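You operate a simulated robot arm through the tools that you are given. There is no shell and no other tool.

You are at the controls of a simulated robot arm. One attempt, no reset.

Task
With the beacon on, run the lift table up to the top band.
Fine: grey bar switch on for the run; then red lift button in and switch off; leave the chocks in. Where these are worked on the way, their far stop is far enough and under half their travel is too little: grey bar switch.
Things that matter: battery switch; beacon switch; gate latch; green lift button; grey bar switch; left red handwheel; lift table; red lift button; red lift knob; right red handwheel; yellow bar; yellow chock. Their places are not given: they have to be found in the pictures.

It is judged by the outcome, as a careful person would: the job done as asked, and still so three seconds after it is handed in. It fails if anything else is knocked over, pushed out of place, dropped, spilled or broken.

Robot
A 6-joint arm with a three-finger gripper, fixed in place. Base frame: the origin is on the floor under the middle of its stand, x ahead of it, y to its left, z up. Units: mm, degrees, N and s.
It reaches about 1213 mm from its shoulder. Its first joint turns from -166.0 to 166.0 degrees. Payload 4.89 kg.
The TCP is the grasp point between the finger pads, 30 mm short of the fingertips. In the tool frame z runs along the fingers and y along their closing line. The gripper opens to 164 mm; its body begins 125 mm behind the TCP.
Orientation is told as [roll, pitch, yaw] about the base's x, y, z axes, in that order, counted from this pose: with the fingers straight down and closing along the base's y, the tool's x points along the base's -x, its y along +y and its z along -z.

Tools
- The arm moves only by the tool send_rows. Its argument "commands" is a list that holds one entry, the list of rows, each a list of 7 numbers: the shift along the tool's x, y, z in units of 200 mm (1.0 is 200 mm), then the turn, a rotation vector about the tool's x, y, z in units of 60 degrees (1.0 is 60 degrees), then the gripper command, from -1 (shut) to 1 (fully open), values between in proportion. In form: [[[dx, dy, dz, wx, wy, wz, fingers], ...]]. A call has 1 to 20 rows; each row is the pose to reach, as a shift and turn from the pose commanded when the call began, along the tool's axes at that moment. A call with a number of a shift or a turn outside -1 to 1 is refused whole. Rows are played at 5 a second. More than 50 mm and 8.6 degrees between two rows, or a gripper value outside its range, and nothing of the call is played. A pose out of reach is approached as far as the arm can. The call stops where the force on the tool passes 90 N (or 10 N more than at its start, if that is more) or the arm is blocked; 0.2 s more then pass. Each finger travels about 108 mm/s and halts on what it meets, pressing with about 38 N; the grip force reading is that of the motor and also rises with nothing between the fingers. The clock runs only during rows and for 0.2 s after the last one: add rows that repeat a pose to give the fingers time. The reply holds the time, the measured pose of the TCP, the force on the tool along the base axes, the opening and the grip force, in the units named above and with some noise, with the torque about the TCP (base axes, N m) and any sound that the robot's microphone picked up.
- Cameras (640 x 400 px; columns grow to the right, rows downward): "scene" is fixed at [219.8, 651, 1512.2]; the picture's right is [-0.98, 0.22, 0.00], its down [0.08, 0.36, -0.93] and it looks along [-0.20, -0.91, -0.37] (base axes); focal length 294 px, centre (320, 200). "wrist" rides on the gripper at [76, -2, -152] in the tool frame; the picture's right is [0.02, 1.00, 0.00], its down [-0.88, 0.02, -0.47] and it looks along [-0.47, 0.01, 0.88] (tool axes); focal length 247 px, centre (320, 200).
- capture(camera): a new picture of that camera. The clock stands still meanwhile.
- move_column(by): moves the trunk up (or, below 0, down) by that many mm; the arm rides with it, the base frame stays. It gives what a move gives, with no picture.
- point_at(camera, pixels): for up to 12 pixels [column, row] of the newest picture of that camera ("zoom" is the newest enlarged one), the place [x, y, z] in the base frame of the surface seen there, good to about 3 mm. The clock stands still meanwhile.
- zoom(camera, box): a new picture of the part [left, top, right, bottom] of that camera's present view, enlarged. The clock stands still meanwhile.
- job_done(): hands the job in; it is judged then, once.

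Open the gripper and draw the arm clear of the work before you hand the job in, unless the task says otherwise.

The tools are called as a command line: name --argument value ..., lists and objects as JSON in quotes. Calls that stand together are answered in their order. send_rows: Moves the arm, as the interface text tells. Its arguments: {"type":"object","properties":{"commands":{"type":"array","items":{"type":"array","items":{"type":"array","items":{"type":"number"}}}}},"required":["commands"]} The other tools are called the same way: move_column (by) moves the trunk up or down; capture (camera) takes a picture; point_at (camera, pixels) gives the place of the surface under pixels of a picture; zoom (camera, box) takes an enlarged picture of a part of a camera's view; job_done () hands the job in.

At the start:

```text
clock: 0.0
position: [568.0, -198.2, 1336.7]
tcp_rot: [0.1, 0.0, 0.0]
wrist_force: [0.8, 0.6, -0.2]
torque: [0.01, -0.02, -0.04]
grip_width: 163.8
gripper_force: 0.1
trunk travel left (down, up): [-175.0, 215.0]
```

scene: 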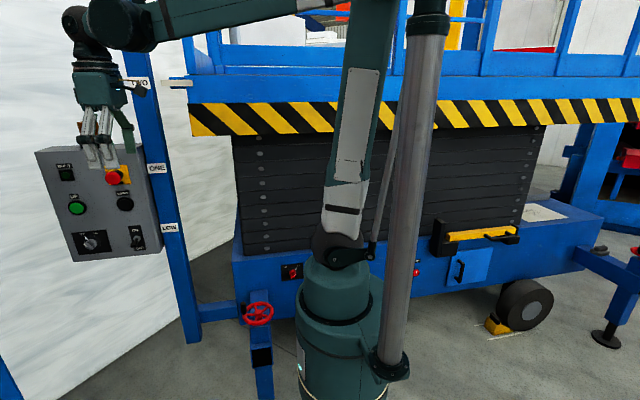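
wrist: 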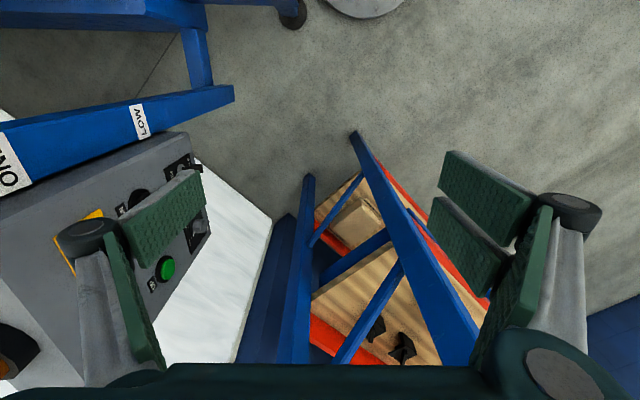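

The scene shows a control panel at about (100,205), the lift with hazard stripes, and a mast with labels. I zoom in on the panel and other parts to identify the controls.

zoom --camera "scene" --box '[30, 130, 190, 270]'

zoom --camera "scene" --box '[220, 200, 380, 400]'

zoom --camera "scene" --box '[400, 190, 640, 370]'

zoom --camera "scene" --box '[120, 0, 640, 140]'

```text
2.86 times, centred on (110, 200) of scene
```

zoom: 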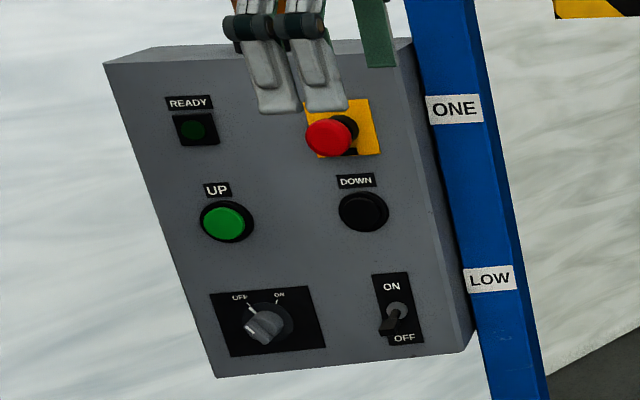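

```text
2.00 times, centred on (300, 300) of scene
```

zoom: 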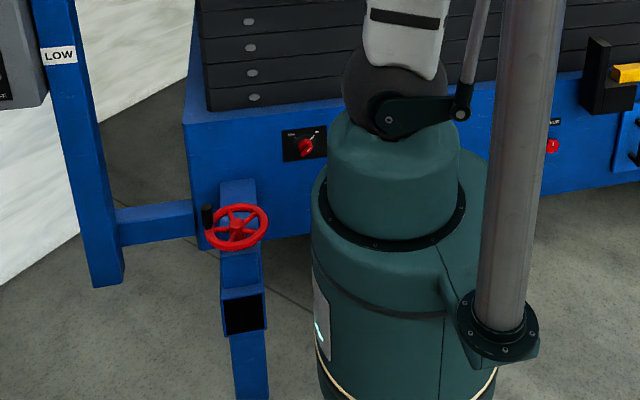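

```text
2.22 times, centred on (520, 280) of scene
```

zoom: 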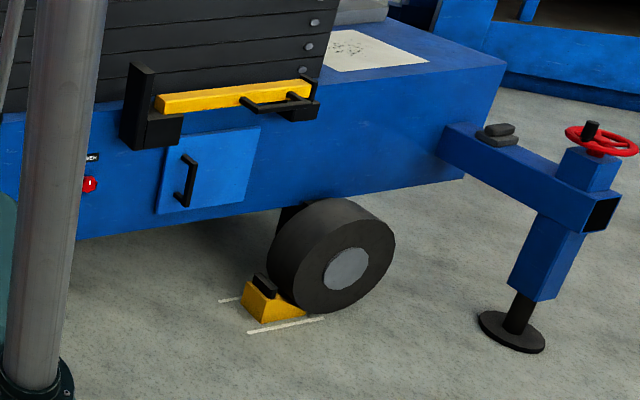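

```text
1.23 times, centred on (380, 70) of scene
```

zoom: 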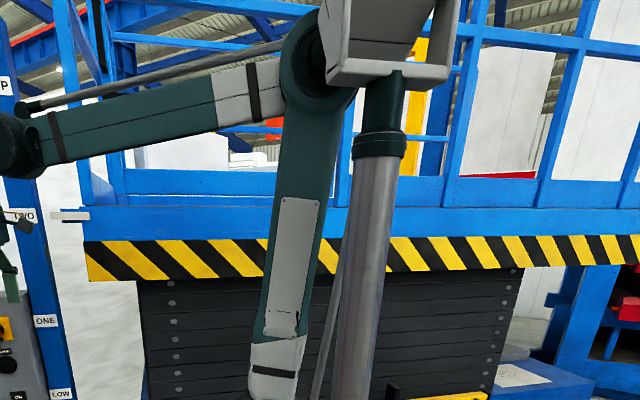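

The panel carries READY lamp, UP (green), DOWN (black), a red mushroom, a rotary bar switch and a toggle. I measure the places of all of these and other elements.

point_at --camera "scene" --pixels '[[77, 208], [113, 177], [125, 204], [92, 241], [137, 238], [67, 173], [293, 271], [258, 313], [416, 272], [483, 235], [497, 322], [459, 270]]'

point_at --camera "scene" --pixels '[[40, 152], [130, 150], [75, 260], [160, 253], [142, 84], [157, 168], [168, 228], [178, 84], [260, 118], [600, 110], [523, 303], [605, 335]]'

zoom --camera "scene" --box '[60, 50, 220, 150]'

zoom --camera "scene" --box '[270, 250, 330, 290]'

zoom --camera "scene" --box '[400, 210, 540, 300]'

zoom --camera "scene" --box '[540, 220, 640, 360]'

```text
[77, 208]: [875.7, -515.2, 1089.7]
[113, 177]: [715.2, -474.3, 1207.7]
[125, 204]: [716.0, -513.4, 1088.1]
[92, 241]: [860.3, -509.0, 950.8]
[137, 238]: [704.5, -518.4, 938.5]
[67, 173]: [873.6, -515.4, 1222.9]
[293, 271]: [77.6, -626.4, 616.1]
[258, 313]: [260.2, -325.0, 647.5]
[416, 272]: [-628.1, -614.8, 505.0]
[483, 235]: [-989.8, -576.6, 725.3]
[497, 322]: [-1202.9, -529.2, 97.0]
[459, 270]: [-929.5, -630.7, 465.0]
```

```text
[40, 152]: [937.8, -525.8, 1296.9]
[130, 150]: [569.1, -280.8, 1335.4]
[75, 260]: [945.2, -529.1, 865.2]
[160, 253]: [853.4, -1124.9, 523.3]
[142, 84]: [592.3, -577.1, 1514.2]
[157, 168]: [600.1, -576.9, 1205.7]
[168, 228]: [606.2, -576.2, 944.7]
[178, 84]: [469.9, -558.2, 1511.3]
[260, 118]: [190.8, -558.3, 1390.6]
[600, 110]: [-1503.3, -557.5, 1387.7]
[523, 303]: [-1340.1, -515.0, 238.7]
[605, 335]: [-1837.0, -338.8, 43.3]
```

```text
4.00 times, centred on (140, 100) of scene
```

zoom: 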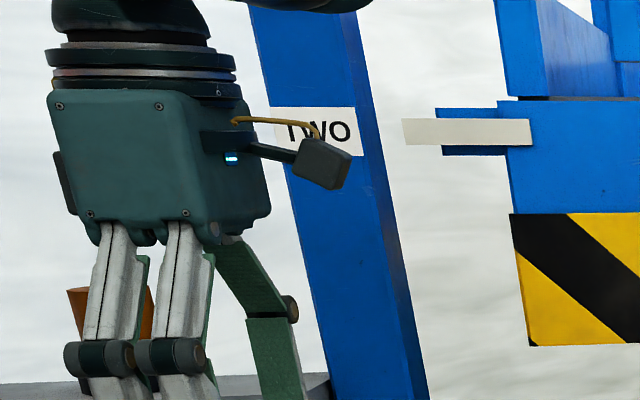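

```text
10.00 times, centred on (300, 270) of scene
```

zoom: 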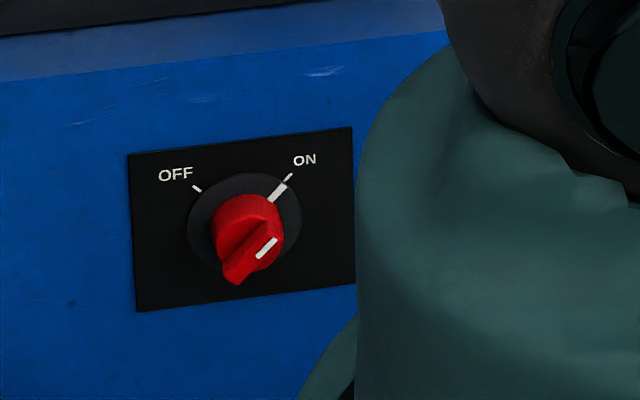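

```text
4.44 times, centred on (470, 255) of scene
```

zoom: 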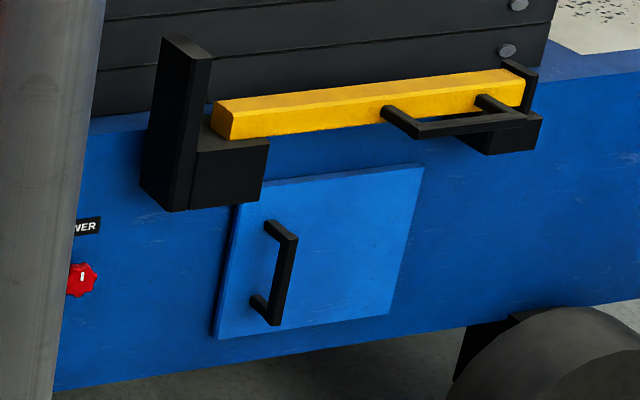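

```text
2.86 times, centred on (590, 290) of scene
```

zoom: 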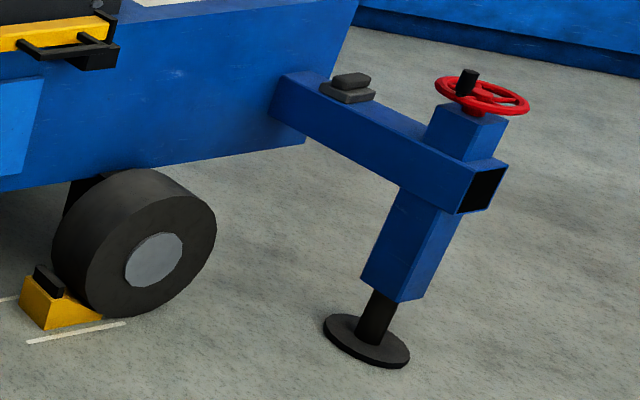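

The table pointer (white, ~(175,84)) is at z≈1511, next to the TWO label on the mast. I look higher in the scene with wide boxes to find the TOP label, beacon, gate and left outrigger.

zoom --camera "scene" --box '[60, 0, 260, 20]'

zoom --camera "scene" --box '[300, 0, 640, 100]'

zoom --camera "scene" --box '[160, 380, 360, 400]'

zoom --camera "scene" --box '[560, 80, 640, 230]'

```text
3.20 times, centred on (160, 10) of scene
```

zoom: 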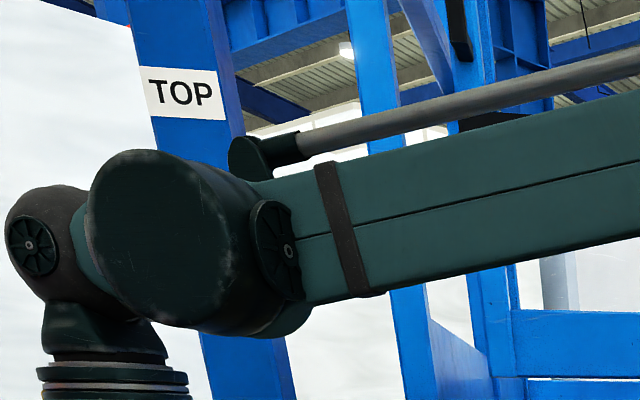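

```text
1.88 times, centred on (470, 50) of scene
```

zoom: 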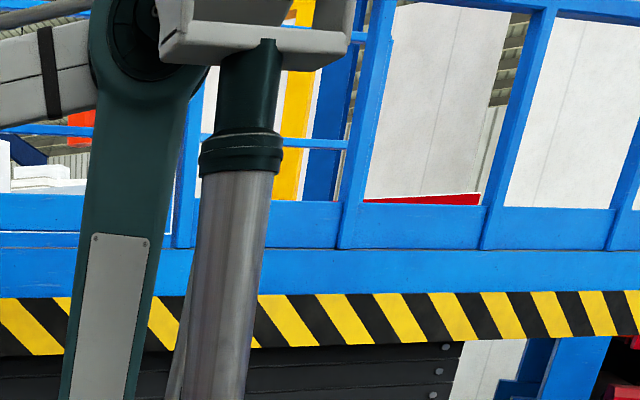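

```text
3.20 times, centred on (260, 390) of scene
```

zoom: 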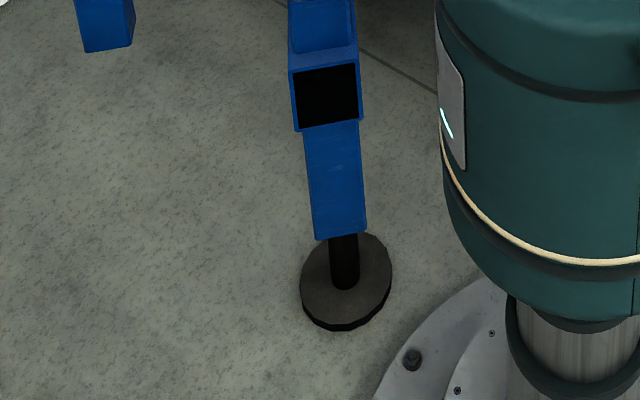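

```text
2.67 times, centred on (600, 155) of scene
```

zoom: 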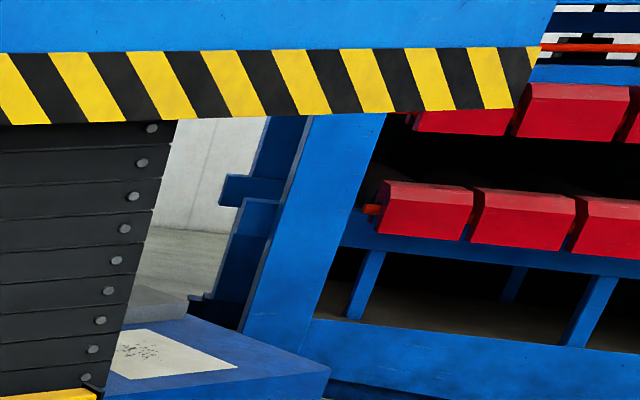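

The left outrigger foot is visible at zoom (345,285). I re-zoom and measure whether both feet are on the floor.

zoom --camera "scene" --box '[160, 380, 360, 400]'

```text
3.20 times, centred on (260, 390) of scene
```

zoom: 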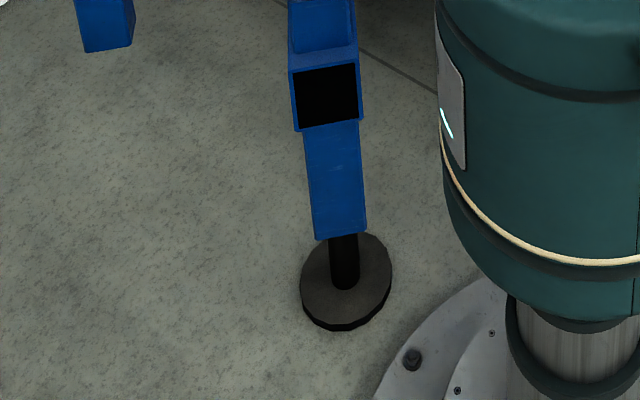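

point_at --camera "zoom" --pixels '[[318, 290], [370, 300], [345, 318], [345, 327], [345, 335], [345, 345], [300, 345], [338, 240], [335, 225], [320, 130], [105, 45], [325, 95]]'

zoom --camera "scene" --box '[570, 310, 640, 360]'

```text
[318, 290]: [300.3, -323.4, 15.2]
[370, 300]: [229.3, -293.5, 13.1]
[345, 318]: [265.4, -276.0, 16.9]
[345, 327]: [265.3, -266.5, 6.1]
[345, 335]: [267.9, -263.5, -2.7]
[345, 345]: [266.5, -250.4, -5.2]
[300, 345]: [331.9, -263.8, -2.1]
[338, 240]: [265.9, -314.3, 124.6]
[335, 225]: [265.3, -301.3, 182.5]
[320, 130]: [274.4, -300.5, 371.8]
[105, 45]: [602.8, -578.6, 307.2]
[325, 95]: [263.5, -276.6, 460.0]
```

```text
8.00 times, centred on (605, 335) of scene
```

zoom: 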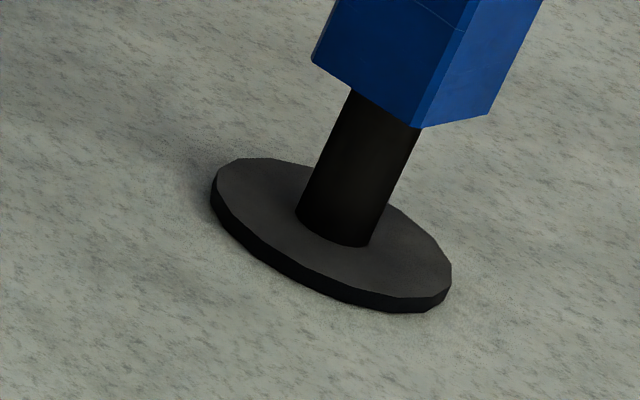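

The left foot sits on the floor (top z≈15, floor ≈0). I check the right foot.

point_at --camera "zoom" --pixels '[[270, 180], [410, 270], [260, 230], [200, 240], [390, 305], [390, 330]]'

capture --camera "wrist"

zoom --camera "wrist" --box '[0, 100, 260, 360]'

```text
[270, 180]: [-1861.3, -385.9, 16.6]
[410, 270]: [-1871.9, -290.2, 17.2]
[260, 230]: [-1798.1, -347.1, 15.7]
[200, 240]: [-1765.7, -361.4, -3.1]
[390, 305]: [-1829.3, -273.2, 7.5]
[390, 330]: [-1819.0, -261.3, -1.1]
```

```text
taken
```

wrist: 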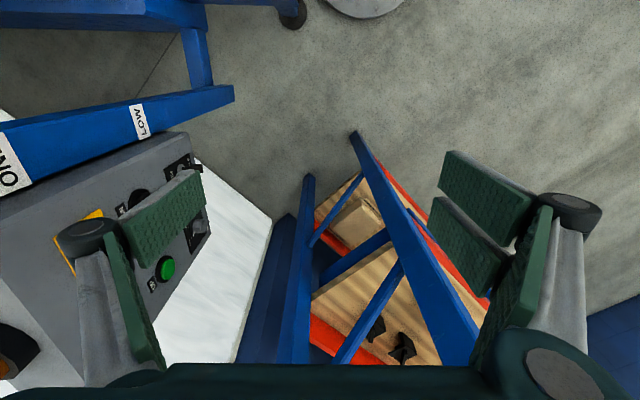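

```text
1.54 times, centred on (130, 230) of wrist
```

zoom: 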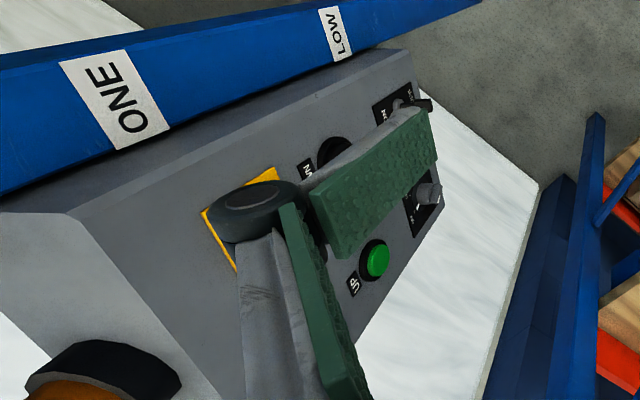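

Both feet stand on the floor, so the handwheels look fine as they are. Now I turn the gripper to face the panel (fingers toward −y, camera above), first half of a 120° turn while backing off a little in place.

send_rows --commands '[[[0, 0, 0, 0.072, 0.072, -0.072, 1], [0, 0, 0, 0.144, 0.144, -0.144, 1], [0, 0, 0, 0.216, 0.216, -0.216, 1], [0, 0, 0, 0.289, 0.289, -0.289, 1], [0, 0, 0, 0.361, 0.361, -0.361, 1], [0, 0, 0, 0.433, 0.433, -0.433, 1], [0, 0, 0, 0.505, 0.505, -0.505, 1], [0, 0, 0, 0.577, 0.577, -0.577, 1]]]'

```text
clock: 1.8
position: [568.3, -199.3, 1336.7]
tcp_rot: [-26.6, 41.7, 26.5]
wrist_force: [-1.9, 0.5, 0.6]
torque: [0.1, -0.18, 0.17]
grip_width: 164.0
gripper_force: 0.1
trunk travel left (down, up): [-175.0, 215.0]
```

The first half turned cleanly with no contact. I do the second 60°.

send_rows --commands '[[[0, 0, 0, 0.072, 0.072, -0.072, 1], [0, 0, 0, 0.144, 0.144, -0.144, 1], [0, 0, 0, 0.216, 0.216, -0.216, 1], [0, 0, 0, 0.289, 0.289, -0.289, 1], [0, 0, 0, 0.361, 0.361, -0.361, 1], [0, 0, 0, 0.433, 0.433, -0.433, 1], [0, 0, 0, 0.505, 0.505, -0.505, 1], [0, 0, 0, 0.577, 0.577, -0.577, 1]]]'

capture --camera "wrist"

capture --camera "scene"

```text
clock: 3.6
position: [566.6, -198.6, 1337.3]
tcp_rot: [152.5, 89.9, -117.4]
wrist_force: [0.6, -0.1, 0.2]
torque: [0.01, 0.02, -0.06]
grip_width: 164.1
gripper_force: 0.0
trunk travel left (down, up): [-175.0, 215.0]
```

```text
taken
```

wrist: 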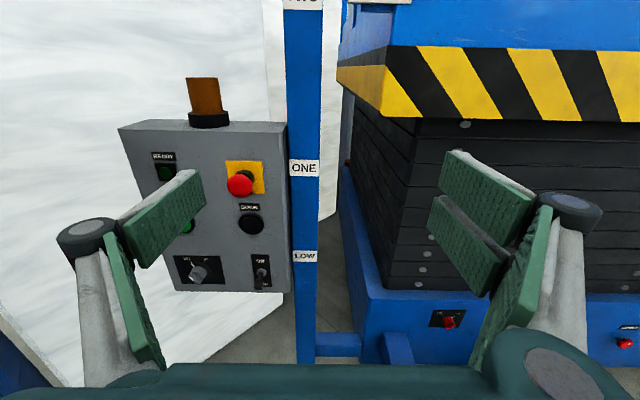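

```text
taken
```

scene: 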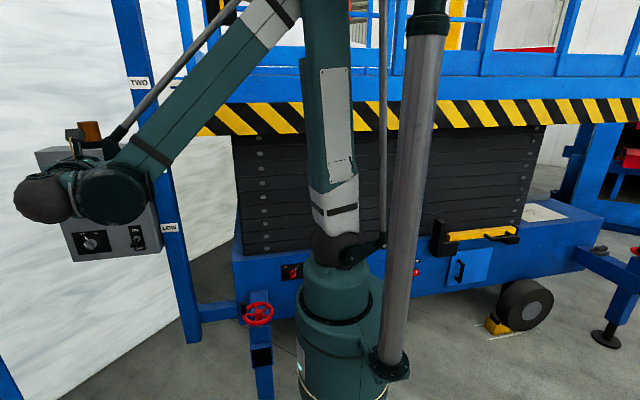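

The wrist view now faces the panel with the orange beacon on top. I zoom on the panel, the lower red switch and the platform.

zoom --camera "wrist" --box '[110, 70, 300, 300]'

zoom --camera "wrist" --box '[220, 150, 280, 290]'

zoom --camera "wrist" --box '[420, 300, 480, 340]'

zoom --camera "wrist" --box '[240, 0, 640, 20]'

```text
1.74 times, centred on (205, 185) of wrist
```

zoom: 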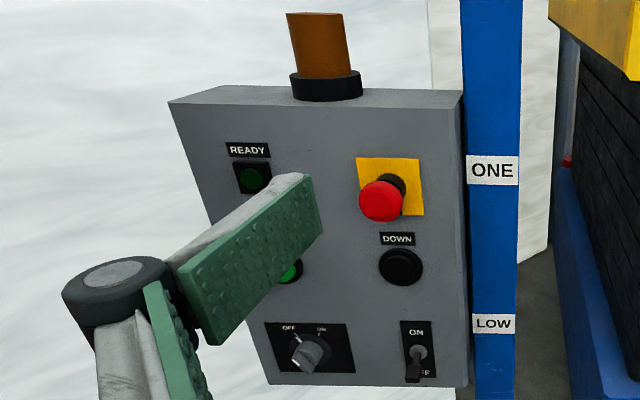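

```text
2.86 times, centred on (250, 220) of wrist
```

zoom: 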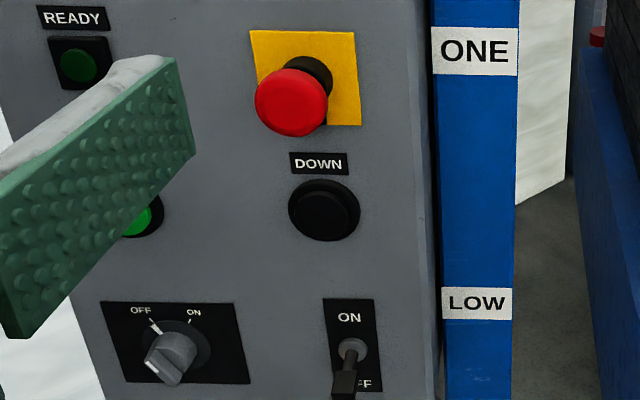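

```text
10.00 times, centred on (450, 320) of wrist
```

zoom: 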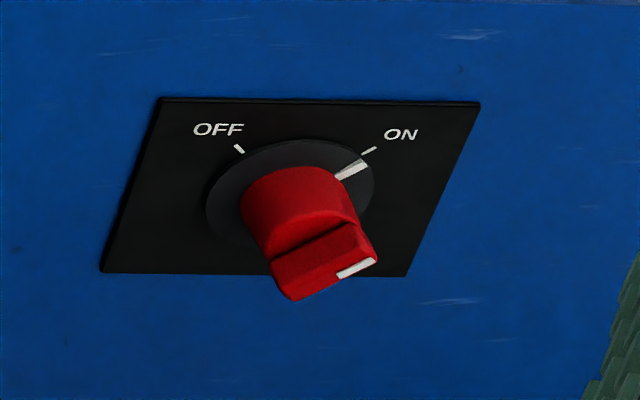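

```text
1.60 times, centred on (440, 10) of wrist
```

zoom: 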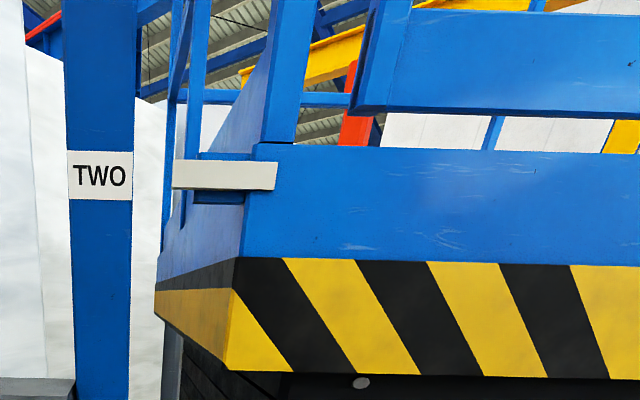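

The battery switch mark points to ON, the toggle is down (OFF), grey bar switch at OFF, and the red mushroom seems to be out. I look for the gate and its latch on the platform with high zooms.

zoom --camera "scene" --box '[300, 0, 640, 10]'

zoom --camera "scene" --box '[160, 0, 420, 10]'

zoom --camera "wrist" --box '[400, 0, 640, 10]'

```text
1.88 times, centred on (470, 5) of scene
```

zoom: 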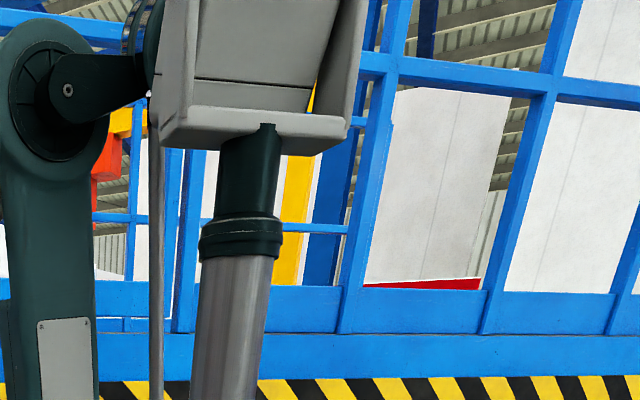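

```text
2.46 times, centred on (290, 5) of scene
```

zoom: 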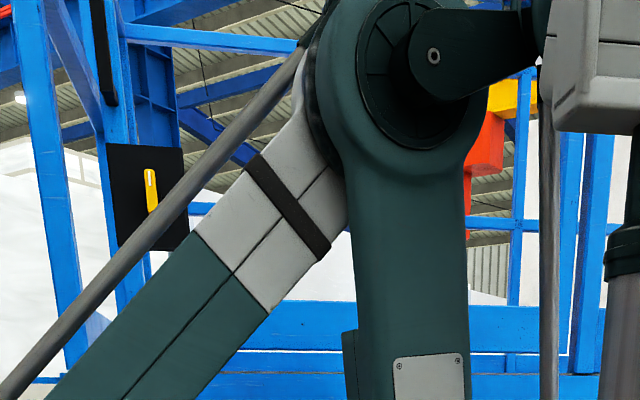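

```text
2.67 times, centred on (520, 5) of wrist
```

zoom: 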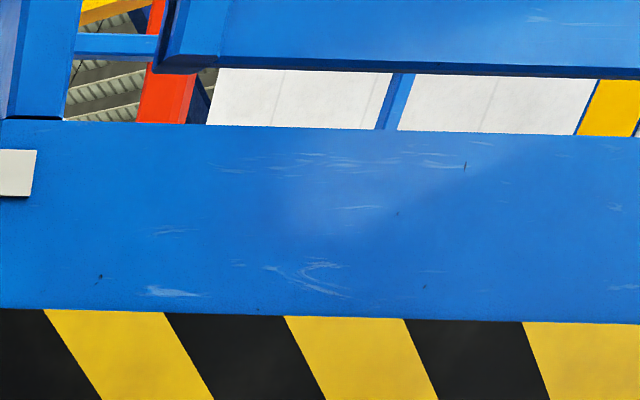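

A black plate with a yellow lever appears at scene ≈(221,3) — probably the gate latch. I zoom there and measure.

zoom --camera "scene" --box '[190, 0, 260, 10]'

zoom --camera "scene" --box '[130, 0, 330, 4]'

```text
9.14 times, centred on (225, 5) of scene
```

zoom: 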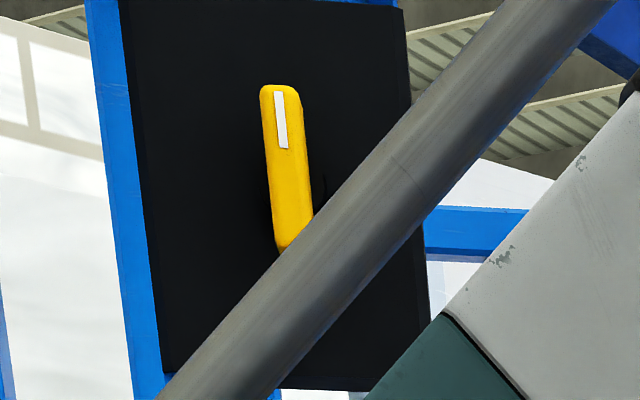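

```text
3.20 times, centred on (230, 2) of scene
```

zoom: 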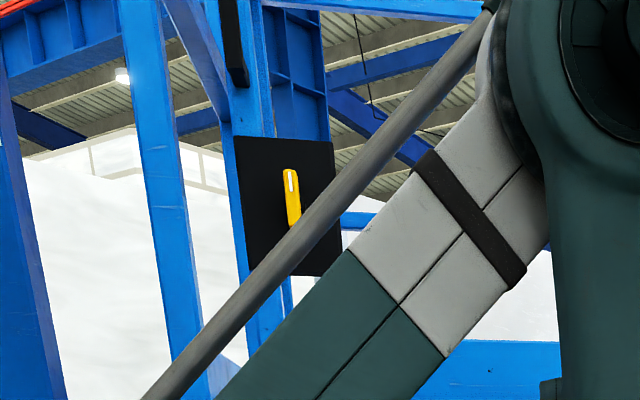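

I measure the latch lever and plate.

point_at --camera "zoom" --pixels '[[290, 180], [293, 215], [260, 160], [255, 250], [320, 160], [253, 120], [170, 250], [280, 60], [235, 40], [480, 360], [190, 30], [260, 310]]'

```text
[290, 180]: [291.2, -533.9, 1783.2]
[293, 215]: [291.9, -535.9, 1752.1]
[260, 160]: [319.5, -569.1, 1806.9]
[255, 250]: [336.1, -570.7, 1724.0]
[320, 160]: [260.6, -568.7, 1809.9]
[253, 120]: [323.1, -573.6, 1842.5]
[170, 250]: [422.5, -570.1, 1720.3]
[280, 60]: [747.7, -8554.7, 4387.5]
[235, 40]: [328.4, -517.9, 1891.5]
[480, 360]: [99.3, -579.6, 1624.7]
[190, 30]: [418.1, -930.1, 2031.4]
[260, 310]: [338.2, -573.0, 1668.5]
```

Latch lever is at about (291,−535,1768), vertical. I'll first study the panel closely: moving the TCP to about (760,−260,1147) in small steps.

send_rows --commands '[[[-0.119, -0.121, 0.039, 0, 0, 0, 1], [-0.238, -0.242, 0.078, 0, 0, 0, 1], [-0.356, -0.364, 0.116, 0, 0, 0, 1], [-0.475, -0.485, 0.155, 0, 0, 0, 1], [-0.594, -0.606, 0.194, 0, 0, 0, 1], [-0.713, -0.727, 0.233, 0, 0, 0, 1], [-0.831, -0.849, 0.271, 0, 0, 0, 1], [-0.95, -0.97, 0.31, 0, 0, 0, 1]]]'

capture --camera "wrist"

capture --camera "scene"

```text
clock: 5.4
position: [761.8, -257.2, 1144.0]
tcp_rot: [-68.9, 90.0, 21.0]
wrist_force: [-0.6, -0.3, 0.0]
torque: [0.13, 0.06, 0.18]
grip_width: 163.9
gripper_force: 0.1
trunk travel left (down, up): [-175.0, 215.0]
```

```text
taken
```

wrist: 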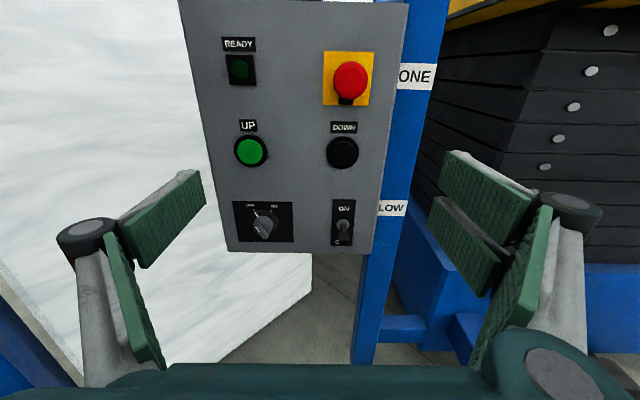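

```text
taken
```

scene: 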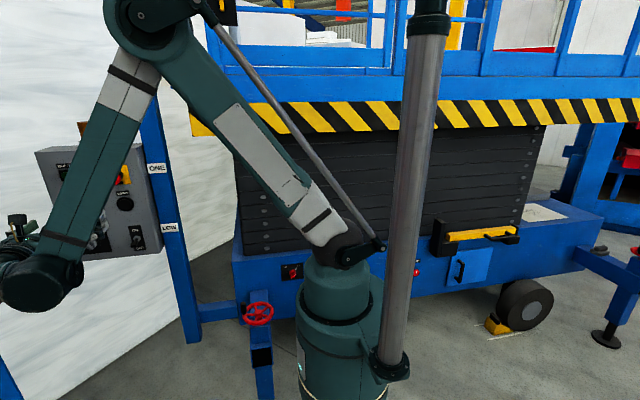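

I get a near-frontal panel view. I measure the controls and the panel face precisely.

zoom --camera "wrist" --box '[190, 20, 410, 260]'

point_at --camera "wrist" --pixels '[[252, 151], [349, 79], [343, 153], [263, 228], [343, 242], [342, 225], [300, 120], [300, 220], [220, 40], [240, 68], [365, 100], [300, 30]]'

zoom --camera "wrist" --box '[320, 190, 370, 255]'

zoom --camera "wrist" --box '[225, 190, 305, 250]'

```text
1.67 times, centred on (300, 140) of wrist
```

zoom: 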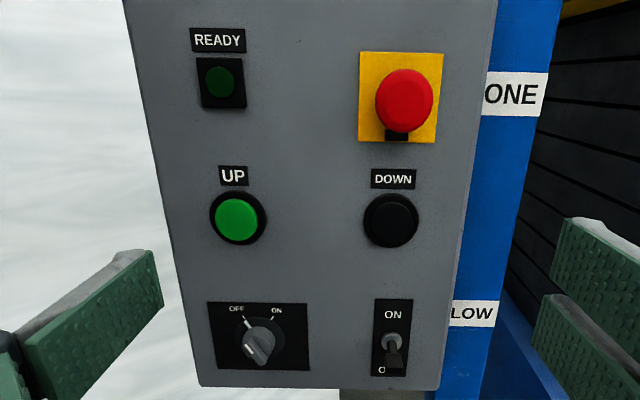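

```text
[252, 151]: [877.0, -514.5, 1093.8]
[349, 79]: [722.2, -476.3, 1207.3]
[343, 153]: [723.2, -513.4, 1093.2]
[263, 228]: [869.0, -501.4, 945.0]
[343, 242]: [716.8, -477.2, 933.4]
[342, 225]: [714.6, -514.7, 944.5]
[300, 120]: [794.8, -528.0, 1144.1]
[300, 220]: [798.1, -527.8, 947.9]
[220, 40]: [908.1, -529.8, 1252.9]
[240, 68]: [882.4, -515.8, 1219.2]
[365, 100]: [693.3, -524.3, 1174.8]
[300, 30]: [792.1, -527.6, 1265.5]
```

```text
6.15 times, centred on (345, 222) of wrist
```

zoom: 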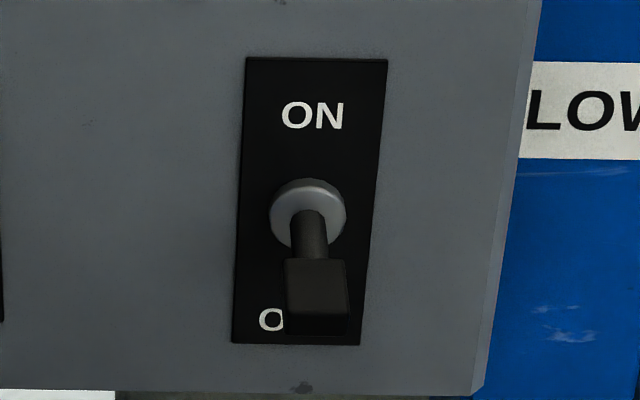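

```text
6.67 times, centred on (265, 220) of wrist
```

zoom: 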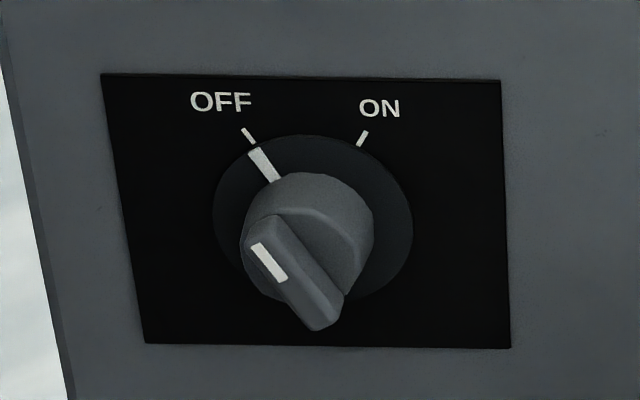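

The toggle paddle tip is at about (717,−477,933) pointing down to OFF; panel face at y≈−528. I close the gripper here to see the closed-finger shape.

send_rows --commands '[[[0, 0, 0, 0, 0, 0, -1], [0, 0, 0, 0, 0, 0, -1], [0, 0, 0, 0, 0, 0, -1], [0, 0, 0, 0, 0, 0, -1], [0, 0, 0, 0, 0, 0, -1]]]'

capture --camera "wrist"

zoom --camera "scene" --box '[0, 180, 180, 320]'

```text
clock: 6.6
position: [762.0, -257.4, 1144.1]
tcp_rot: [-47.4, 89.8, 42.6]
wrist_force: [0.2, -0.6, -0.7]
torque: [0.0, -0.03, 0.03]
grip_width: 0.0
gripper_force: 38.0
trunk travel left (down, up): [-175.0, 215.0]
```

```text
taken
```

wrist: 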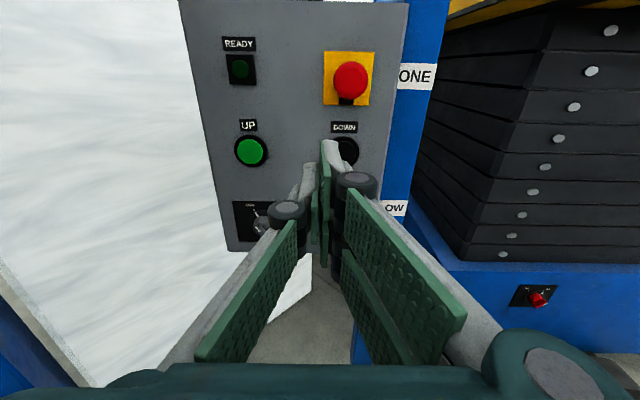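

```text
2.86 times, centred on (90, 250) of scene
```

zoom: 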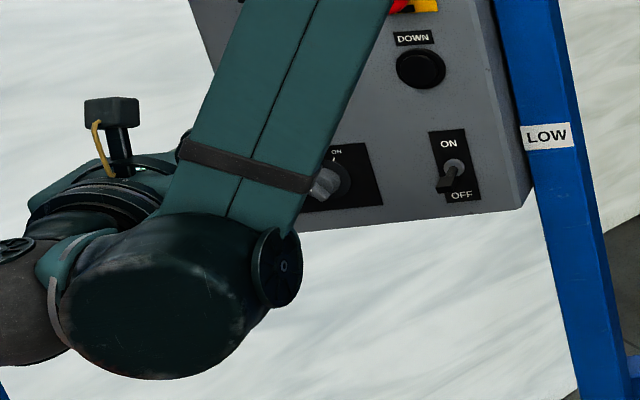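

I measure the closed fingertips via the wrist picture: upper right tip near (327,145), left tip near (308,170).

zoom --camera "wrist" --box '[260, 120, 400, 290]'

point_at --camera "wrist" --pixels '[[326, 144], [335, 150], [326, 200], [325, 260], [307, 170], [314, 200], [303, 185], [345, 170], [355, 183], [285, 208], [337, 260], [330, 175]]'

```text
2.35 times, centred on (330, 205) of wrist
```

zoom: 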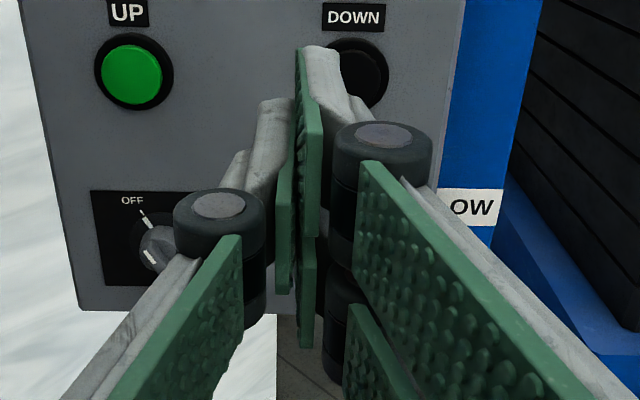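

```text
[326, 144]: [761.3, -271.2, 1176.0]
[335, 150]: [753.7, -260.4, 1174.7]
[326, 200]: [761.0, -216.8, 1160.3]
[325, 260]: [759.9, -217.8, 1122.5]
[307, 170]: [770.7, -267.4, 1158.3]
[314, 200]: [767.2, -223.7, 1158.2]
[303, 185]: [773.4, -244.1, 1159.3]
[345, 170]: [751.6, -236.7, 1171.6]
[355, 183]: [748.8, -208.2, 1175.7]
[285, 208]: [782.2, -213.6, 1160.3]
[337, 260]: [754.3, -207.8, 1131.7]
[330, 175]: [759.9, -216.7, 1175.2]
```

The closed tips form a block about ±13 mm in x and ±32 mm in z around the tool axis. I go down to below the toggle, staying well off the panel.

send_rows --commands '[[[-0.2, 0.045, 0, 0, 0, 0, -1], [-0.4, 0.09, 0, 0, 0, 0, -1], [-0.6, 0.135, 0, 0, 0, 0, -1], [-0.8, 0.18, 0, 0, 0, 0, -1], [-1.0, 0.225, 0, 0, 0, 0, -1]]]'

send_rows --commands '[[[-0.14, 0, 0.1, 0, 0, 0, -1], [-0.28, 0, 0.25, 0, 0, 0, -1], [-0.44, 0, 0.4, 0, 0, 0, -1], [-0.44, 0, 0.55, 0, 0, 0, -1], [-0.44, 0, 0.55, 0, 0, 0, -1]]]'

capture --camera "wrist"

capture --camera "scene"

```text
clock: 7.8
position: [725.6, -260.7, 953.4]
tcp_rot: [-27.5, 89.8, 62.4]
wrist_force: [-1.8, -0.4, 0.7]
torque: [0.09, -0.01, 0.15]
grip_width: 0.0
gripper_force: 38.3
out of reach, approached as far as the arm can: row 5
trunk travel left (down, up): [-175.0, 215.0]
```

```text
clock: 9.0
position: [766.2, -371.9, 889.3]
tcp_rot: [-11.7, 90.0, 78.3]
wrist_force: [1.0, -0.1, -0.6]
torque: [-0.04, 0.01, -0.06]
grip_width: 0.0
gripper_force: 38.3
out of reach, approached as far as the arm can: row 1, 2, 3, 4, 5
trunk travel left (down, up): [-175.0, 215.0]
```

```text
taken
```

wrist: 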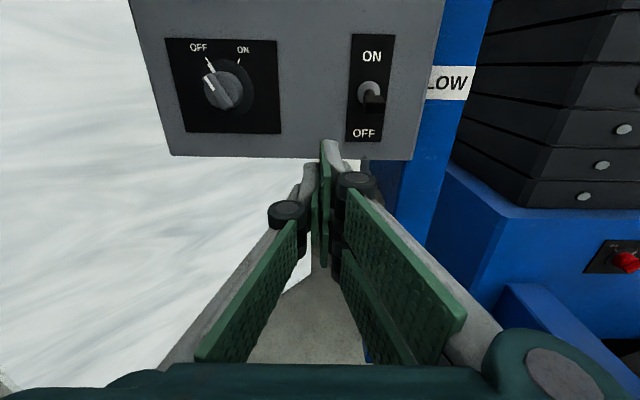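

```text
taken
```

scene: 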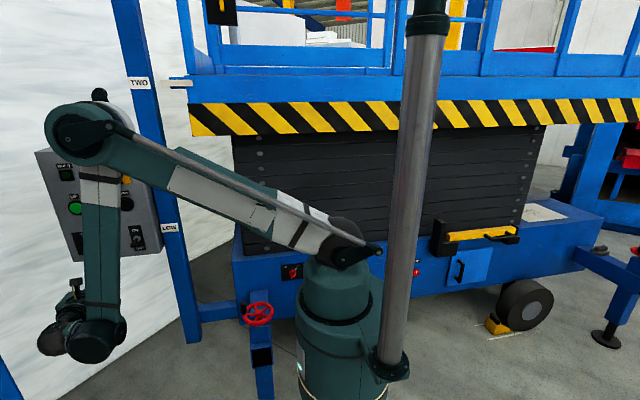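

The pose was out of reach and the arm stopped short at (766,−372,889); the elbow appears near the panel at (80,130). I measure its clearance before moving again.

point_at --camera "scene" --pixels '[[80, 130], [60, 150], [70, 110], [97, 95], [105, 200], [95, 335], [75, 290], [50, 340], [180, 185], [330, 235], [300, 220], [350, 255]]'

zoom --camera "scene" --box '[20, 80, 180, 370]'

```text
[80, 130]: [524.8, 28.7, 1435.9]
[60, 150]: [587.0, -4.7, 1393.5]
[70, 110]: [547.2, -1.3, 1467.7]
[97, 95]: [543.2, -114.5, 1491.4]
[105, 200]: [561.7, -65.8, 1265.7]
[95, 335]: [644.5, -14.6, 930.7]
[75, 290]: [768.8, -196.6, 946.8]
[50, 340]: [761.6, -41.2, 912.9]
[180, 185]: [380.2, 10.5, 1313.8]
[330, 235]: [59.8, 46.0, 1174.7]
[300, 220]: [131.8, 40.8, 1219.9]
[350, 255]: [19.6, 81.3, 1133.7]
```

```text
1.38 times, centred on (100, 225) of scene
```

zoom: 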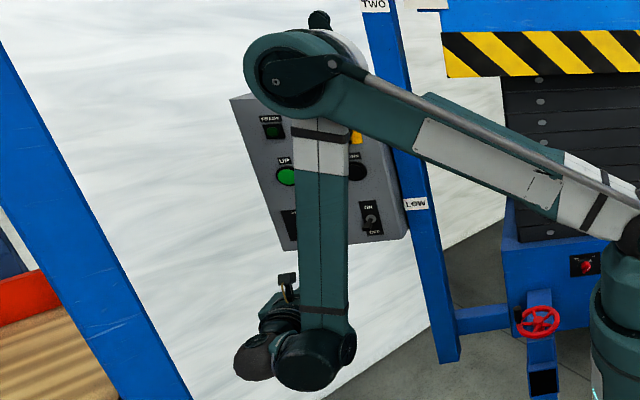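

Shoulder sits at z≈1170, so low targets fold the arm; lowering the trunk will help. I first back off and raise the tool, then lower the column.

send_rows --commands '[[[0.1, 0, -0.15, 0, 0, 0, -1], [0.3, 0, -0.3, 0, 0, 0, -1], [0.5, 0, -0.4, 0, 0, 0, -1], [0.7, 0, -0.5, 0, 0, 0, -1], [0.9, 0, -0.5, 0, 0, 0, -1], [1.0, 0, -0.5, 0, 0, 0, -1]]]'

```text
clock: 10.4
position: [763.9, -276.0, 1087.8]
tcp_rot: [-39.4, 89.9, 50.6]
wrist_force: [0.4, -0.2, -0.4]
torque: [-0.06, -0.02, -0.06]
grip_width: 0.2
gripper_force: 38.2
trunk travel left (down, up): [-175.0, 215.0]
```

The tool is clear at (764,−276,1088). I lower the trunk 150 mm.

move_column --by -150

capture --camera "scene"

capture --camera "wrist"

```text
clock: 12.2
position: [763.7, -275.6, 936.5]
tcp_rot: [-49.1, 89.9, 41.0]
wrist_force: [-0.3, -0.2, -0.8]
torque: [0.01, -0.01, 0.0]
grip_width: 0.0
gripper_force: 38.3
trunk travel left (down, up): [-25.0, 365.0]
```

```text
taken
```

scene: 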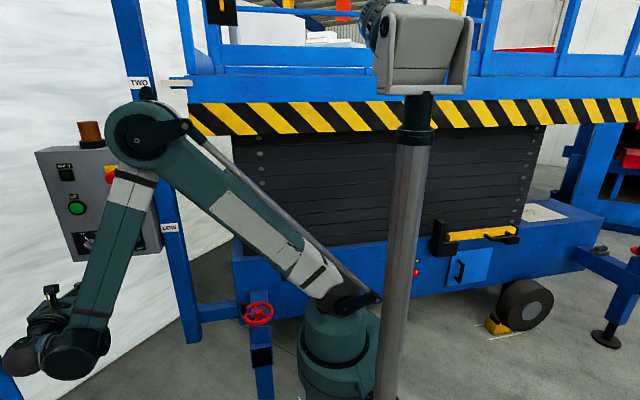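

```text
taken
```

wrist: 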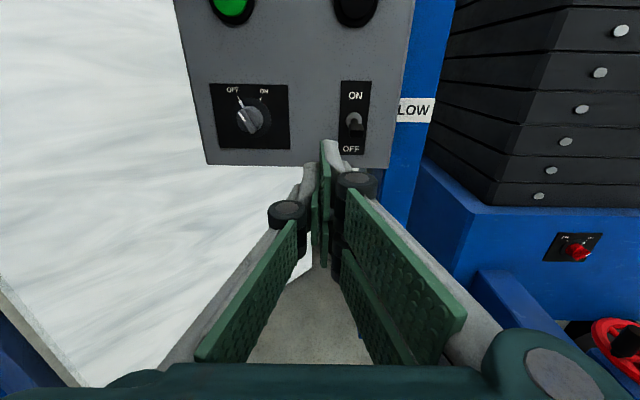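

Reach is better now. I zoom in on the toggle from this angle and measure the paddle.

zoom --camera "wrist" --box '[330, 75, 380, 160]'

point_at --camera "zoom" --pixels '[[320, 190], [335, 235], [320, 265], [350, 235], [320, 200], [400, 330]]'

```text
4.71 times, centred on (355, 118) of wrist
```

zoom: 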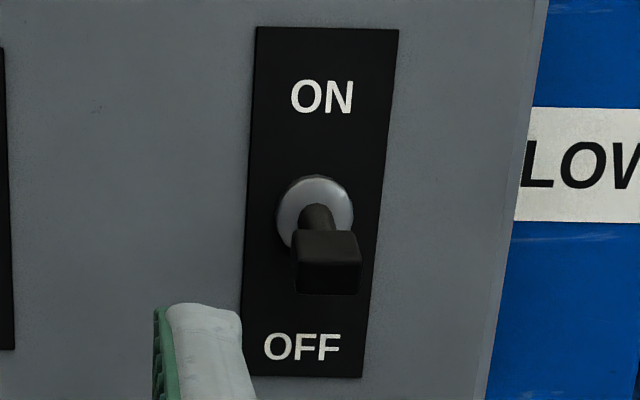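

```text
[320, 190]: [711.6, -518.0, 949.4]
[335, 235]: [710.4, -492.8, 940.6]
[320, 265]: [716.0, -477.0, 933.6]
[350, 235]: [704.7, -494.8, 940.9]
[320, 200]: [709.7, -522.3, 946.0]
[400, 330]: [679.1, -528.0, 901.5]
```

The paddle spans x≈703–720, y≈−497…−477, z≈928–940. I bring the closed tips beneath it: TCP to (712,−466,885).

send_rows --commands '[[[-0.13, 0.13, 0.1, 0, 0, 0, -1], [-0.2575, 0.26, 0.25, 0, 0, 0, -1], [-0.2575, 0.26, 0.45, 0, 0, 0, -1], [-0.2575, 0.26, 0.65, 0, 0, 0, -1], [-0.2575, 0.26, 0.8, 0, 0, 0, -1], [-0.2575, 0.26, 0.95, 0, 0, 0, -1], [-0.2575, 0.26, 0.95, 0, 0, 0, -1]]]'

capture --camera "wrist"

capture --camera "scene"

```text
clock: 13.8
position: [713.5, -466.7, 883.2]
tcp_rot: [-54.2, 89.9, 35.8]
wrist_force: [-0.4, 0.2, -0.1]
torque: [0.01, -0.02, 0.03]
grip_width: 0.0
gripper_force: 37.8
trunk travel left (down, up): [-25.0, 365.0]
```

```text
taken
```

wrist: 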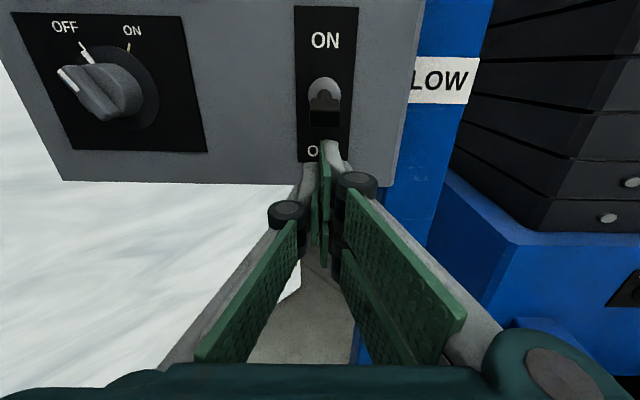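

```text
taken
```

scene: 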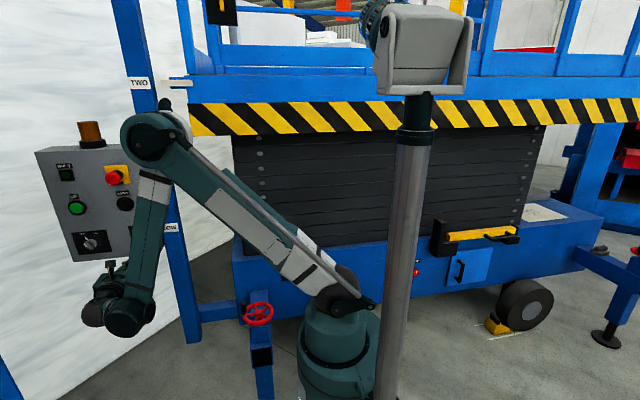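

Tips are below the paddle. I shift slightly to centre the upper finger under it and raise slowly to push the toggle up.

send_rows --commands '[[[0.0, -0.028, 0, 0, 0, 0, -1], [0.04, -0.028, 0, 0, 0, 0, -1], [0.08, -0.028, 0, 0, 0, 0, -1], [0.11, -0.028, 0, 0, 0, 0, -1], [0.14, -0.028, 0, 0, 0, 0, -1], [0.17, -0.028, 0, 0, 0, 0, -1], [0.19, -0.028, 0, 0, 0, 0, -1]]]'

zoom --camera "wrist" --box '[260, 0, 400, 200]'

zoom --camera "scene" --box '[30, 110, 190, 290]'

```text
clock: 15.2
position: [717.4, -465.3, 911.8]
tcp_rot: [-13.9, 89.1, 75.7]
wrist_force: [2.1, 2.4, -41.9]
torque: [1.05, -0.01, -0.22]
grip_width: 0.1
gripper_force: 37.7
trunk travel left (down, up): [-25.0, 365.0]
heard: click
stopped in row 7: the force on the tool passed its limit at 102 N (the readings are from after the stop); the commanded pose is now the measured one
```

```text
2.00 times, centred on (330, 100) of wrist
```

zoom: 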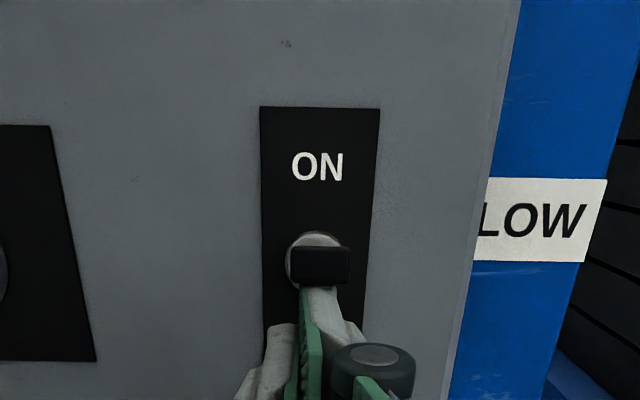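

```text
2.22 times, centred on (110, 200) of scene
```

zoom: 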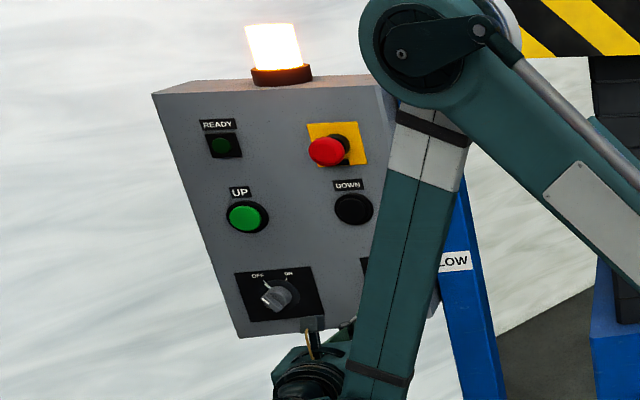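

A click was heard and the beacon is lit: toggle is ON. I lower the tips off the paddle, then draw back.

send_rows --commands '[[[-0.05, 0, 0, 0, 0, 0, -1], [-0.12, 0, 0, 0, 0, 0, -1], [-0.12, 0, -0.15, 0, 0, 0, -1], [-0.12, 0, -0.35, 0, 0, 0, -1], [-0.12, 0, -0.55, 0, 0, 0, -1], [0.0, -0.1, -0.7, 0, 0, 0, -1]]]'

capture --camera "wrist"

```text
clock: 16.6
position: [737.9, -324.6, 915.8]
tcp_rot: [-18.9, 89.4, 70.9]
wrist_force: [-0.6, -1.2, -0.7]
torque: [-0.07, -0.03, -0.02]
grip_width: 0.0
gripper_force: 37.5
trunk travel left (down, up): [-25.0, 365.0]
```

```text
taken
```

wrist: 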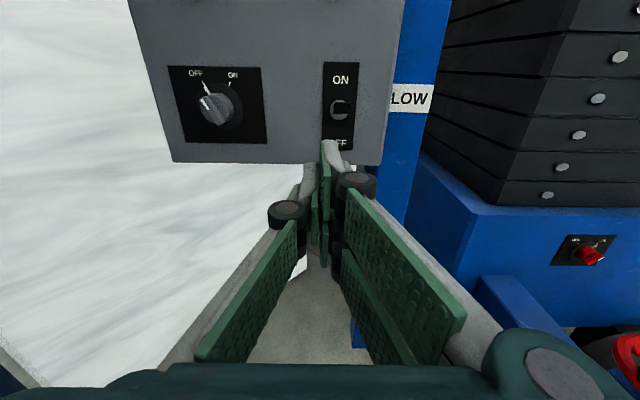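

The beacon is on; next the grey bar switch at wrist (215,108). I zoom and measure its knob geometry.

zoom --camera "wrist" --box '[165, 60, 275, 150]'

point_at --camera "zoom" --pixels '[[205, 175], [245, 265], [225, 220], [300, 200], [330, 240], [390, 240], [310, 150], [265, 250], [200, 185], [260, 275], [240, 235], [140, 300]]'

```text
4.44 times, centred on (220, 105) of wrist
```

zoom: 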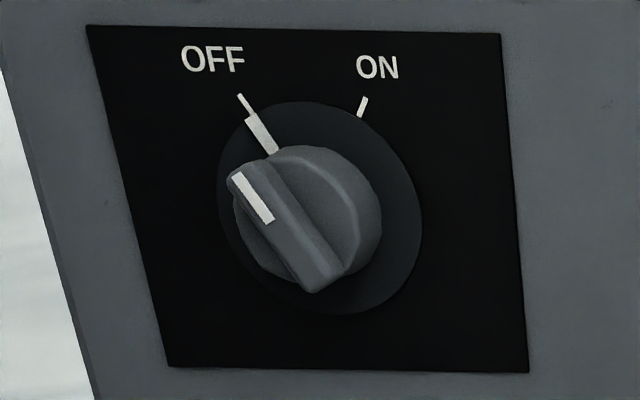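

```text
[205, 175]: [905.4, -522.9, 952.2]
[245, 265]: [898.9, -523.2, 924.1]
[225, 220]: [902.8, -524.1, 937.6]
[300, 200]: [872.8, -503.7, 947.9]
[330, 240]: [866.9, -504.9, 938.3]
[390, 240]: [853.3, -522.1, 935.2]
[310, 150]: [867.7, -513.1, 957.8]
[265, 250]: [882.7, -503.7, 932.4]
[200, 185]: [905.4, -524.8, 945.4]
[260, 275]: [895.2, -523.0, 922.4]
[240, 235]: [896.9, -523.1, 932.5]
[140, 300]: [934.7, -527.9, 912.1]
```

I take more points on the bar itself.

point_at --camera "zoom" --pixels '[[238, 182], [265, 175], [280, 220], [300, 240], [310, 280], [335, 265], [255, 200], [318, 285], [340, 190], [370, 220], [262, 130], [362, 106]]'

```text
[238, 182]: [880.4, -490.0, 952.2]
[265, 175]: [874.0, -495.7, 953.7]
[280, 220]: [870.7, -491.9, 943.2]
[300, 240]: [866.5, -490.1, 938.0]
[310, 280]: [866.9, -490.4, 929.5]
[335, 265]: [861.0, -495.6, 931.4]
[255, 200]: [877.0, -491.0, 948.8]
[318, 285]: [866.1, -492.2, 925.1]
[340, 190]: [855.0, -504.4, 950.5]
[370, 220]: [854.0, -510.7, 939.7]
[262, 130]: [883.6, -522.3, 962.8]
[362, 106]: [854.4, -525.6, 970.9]
```

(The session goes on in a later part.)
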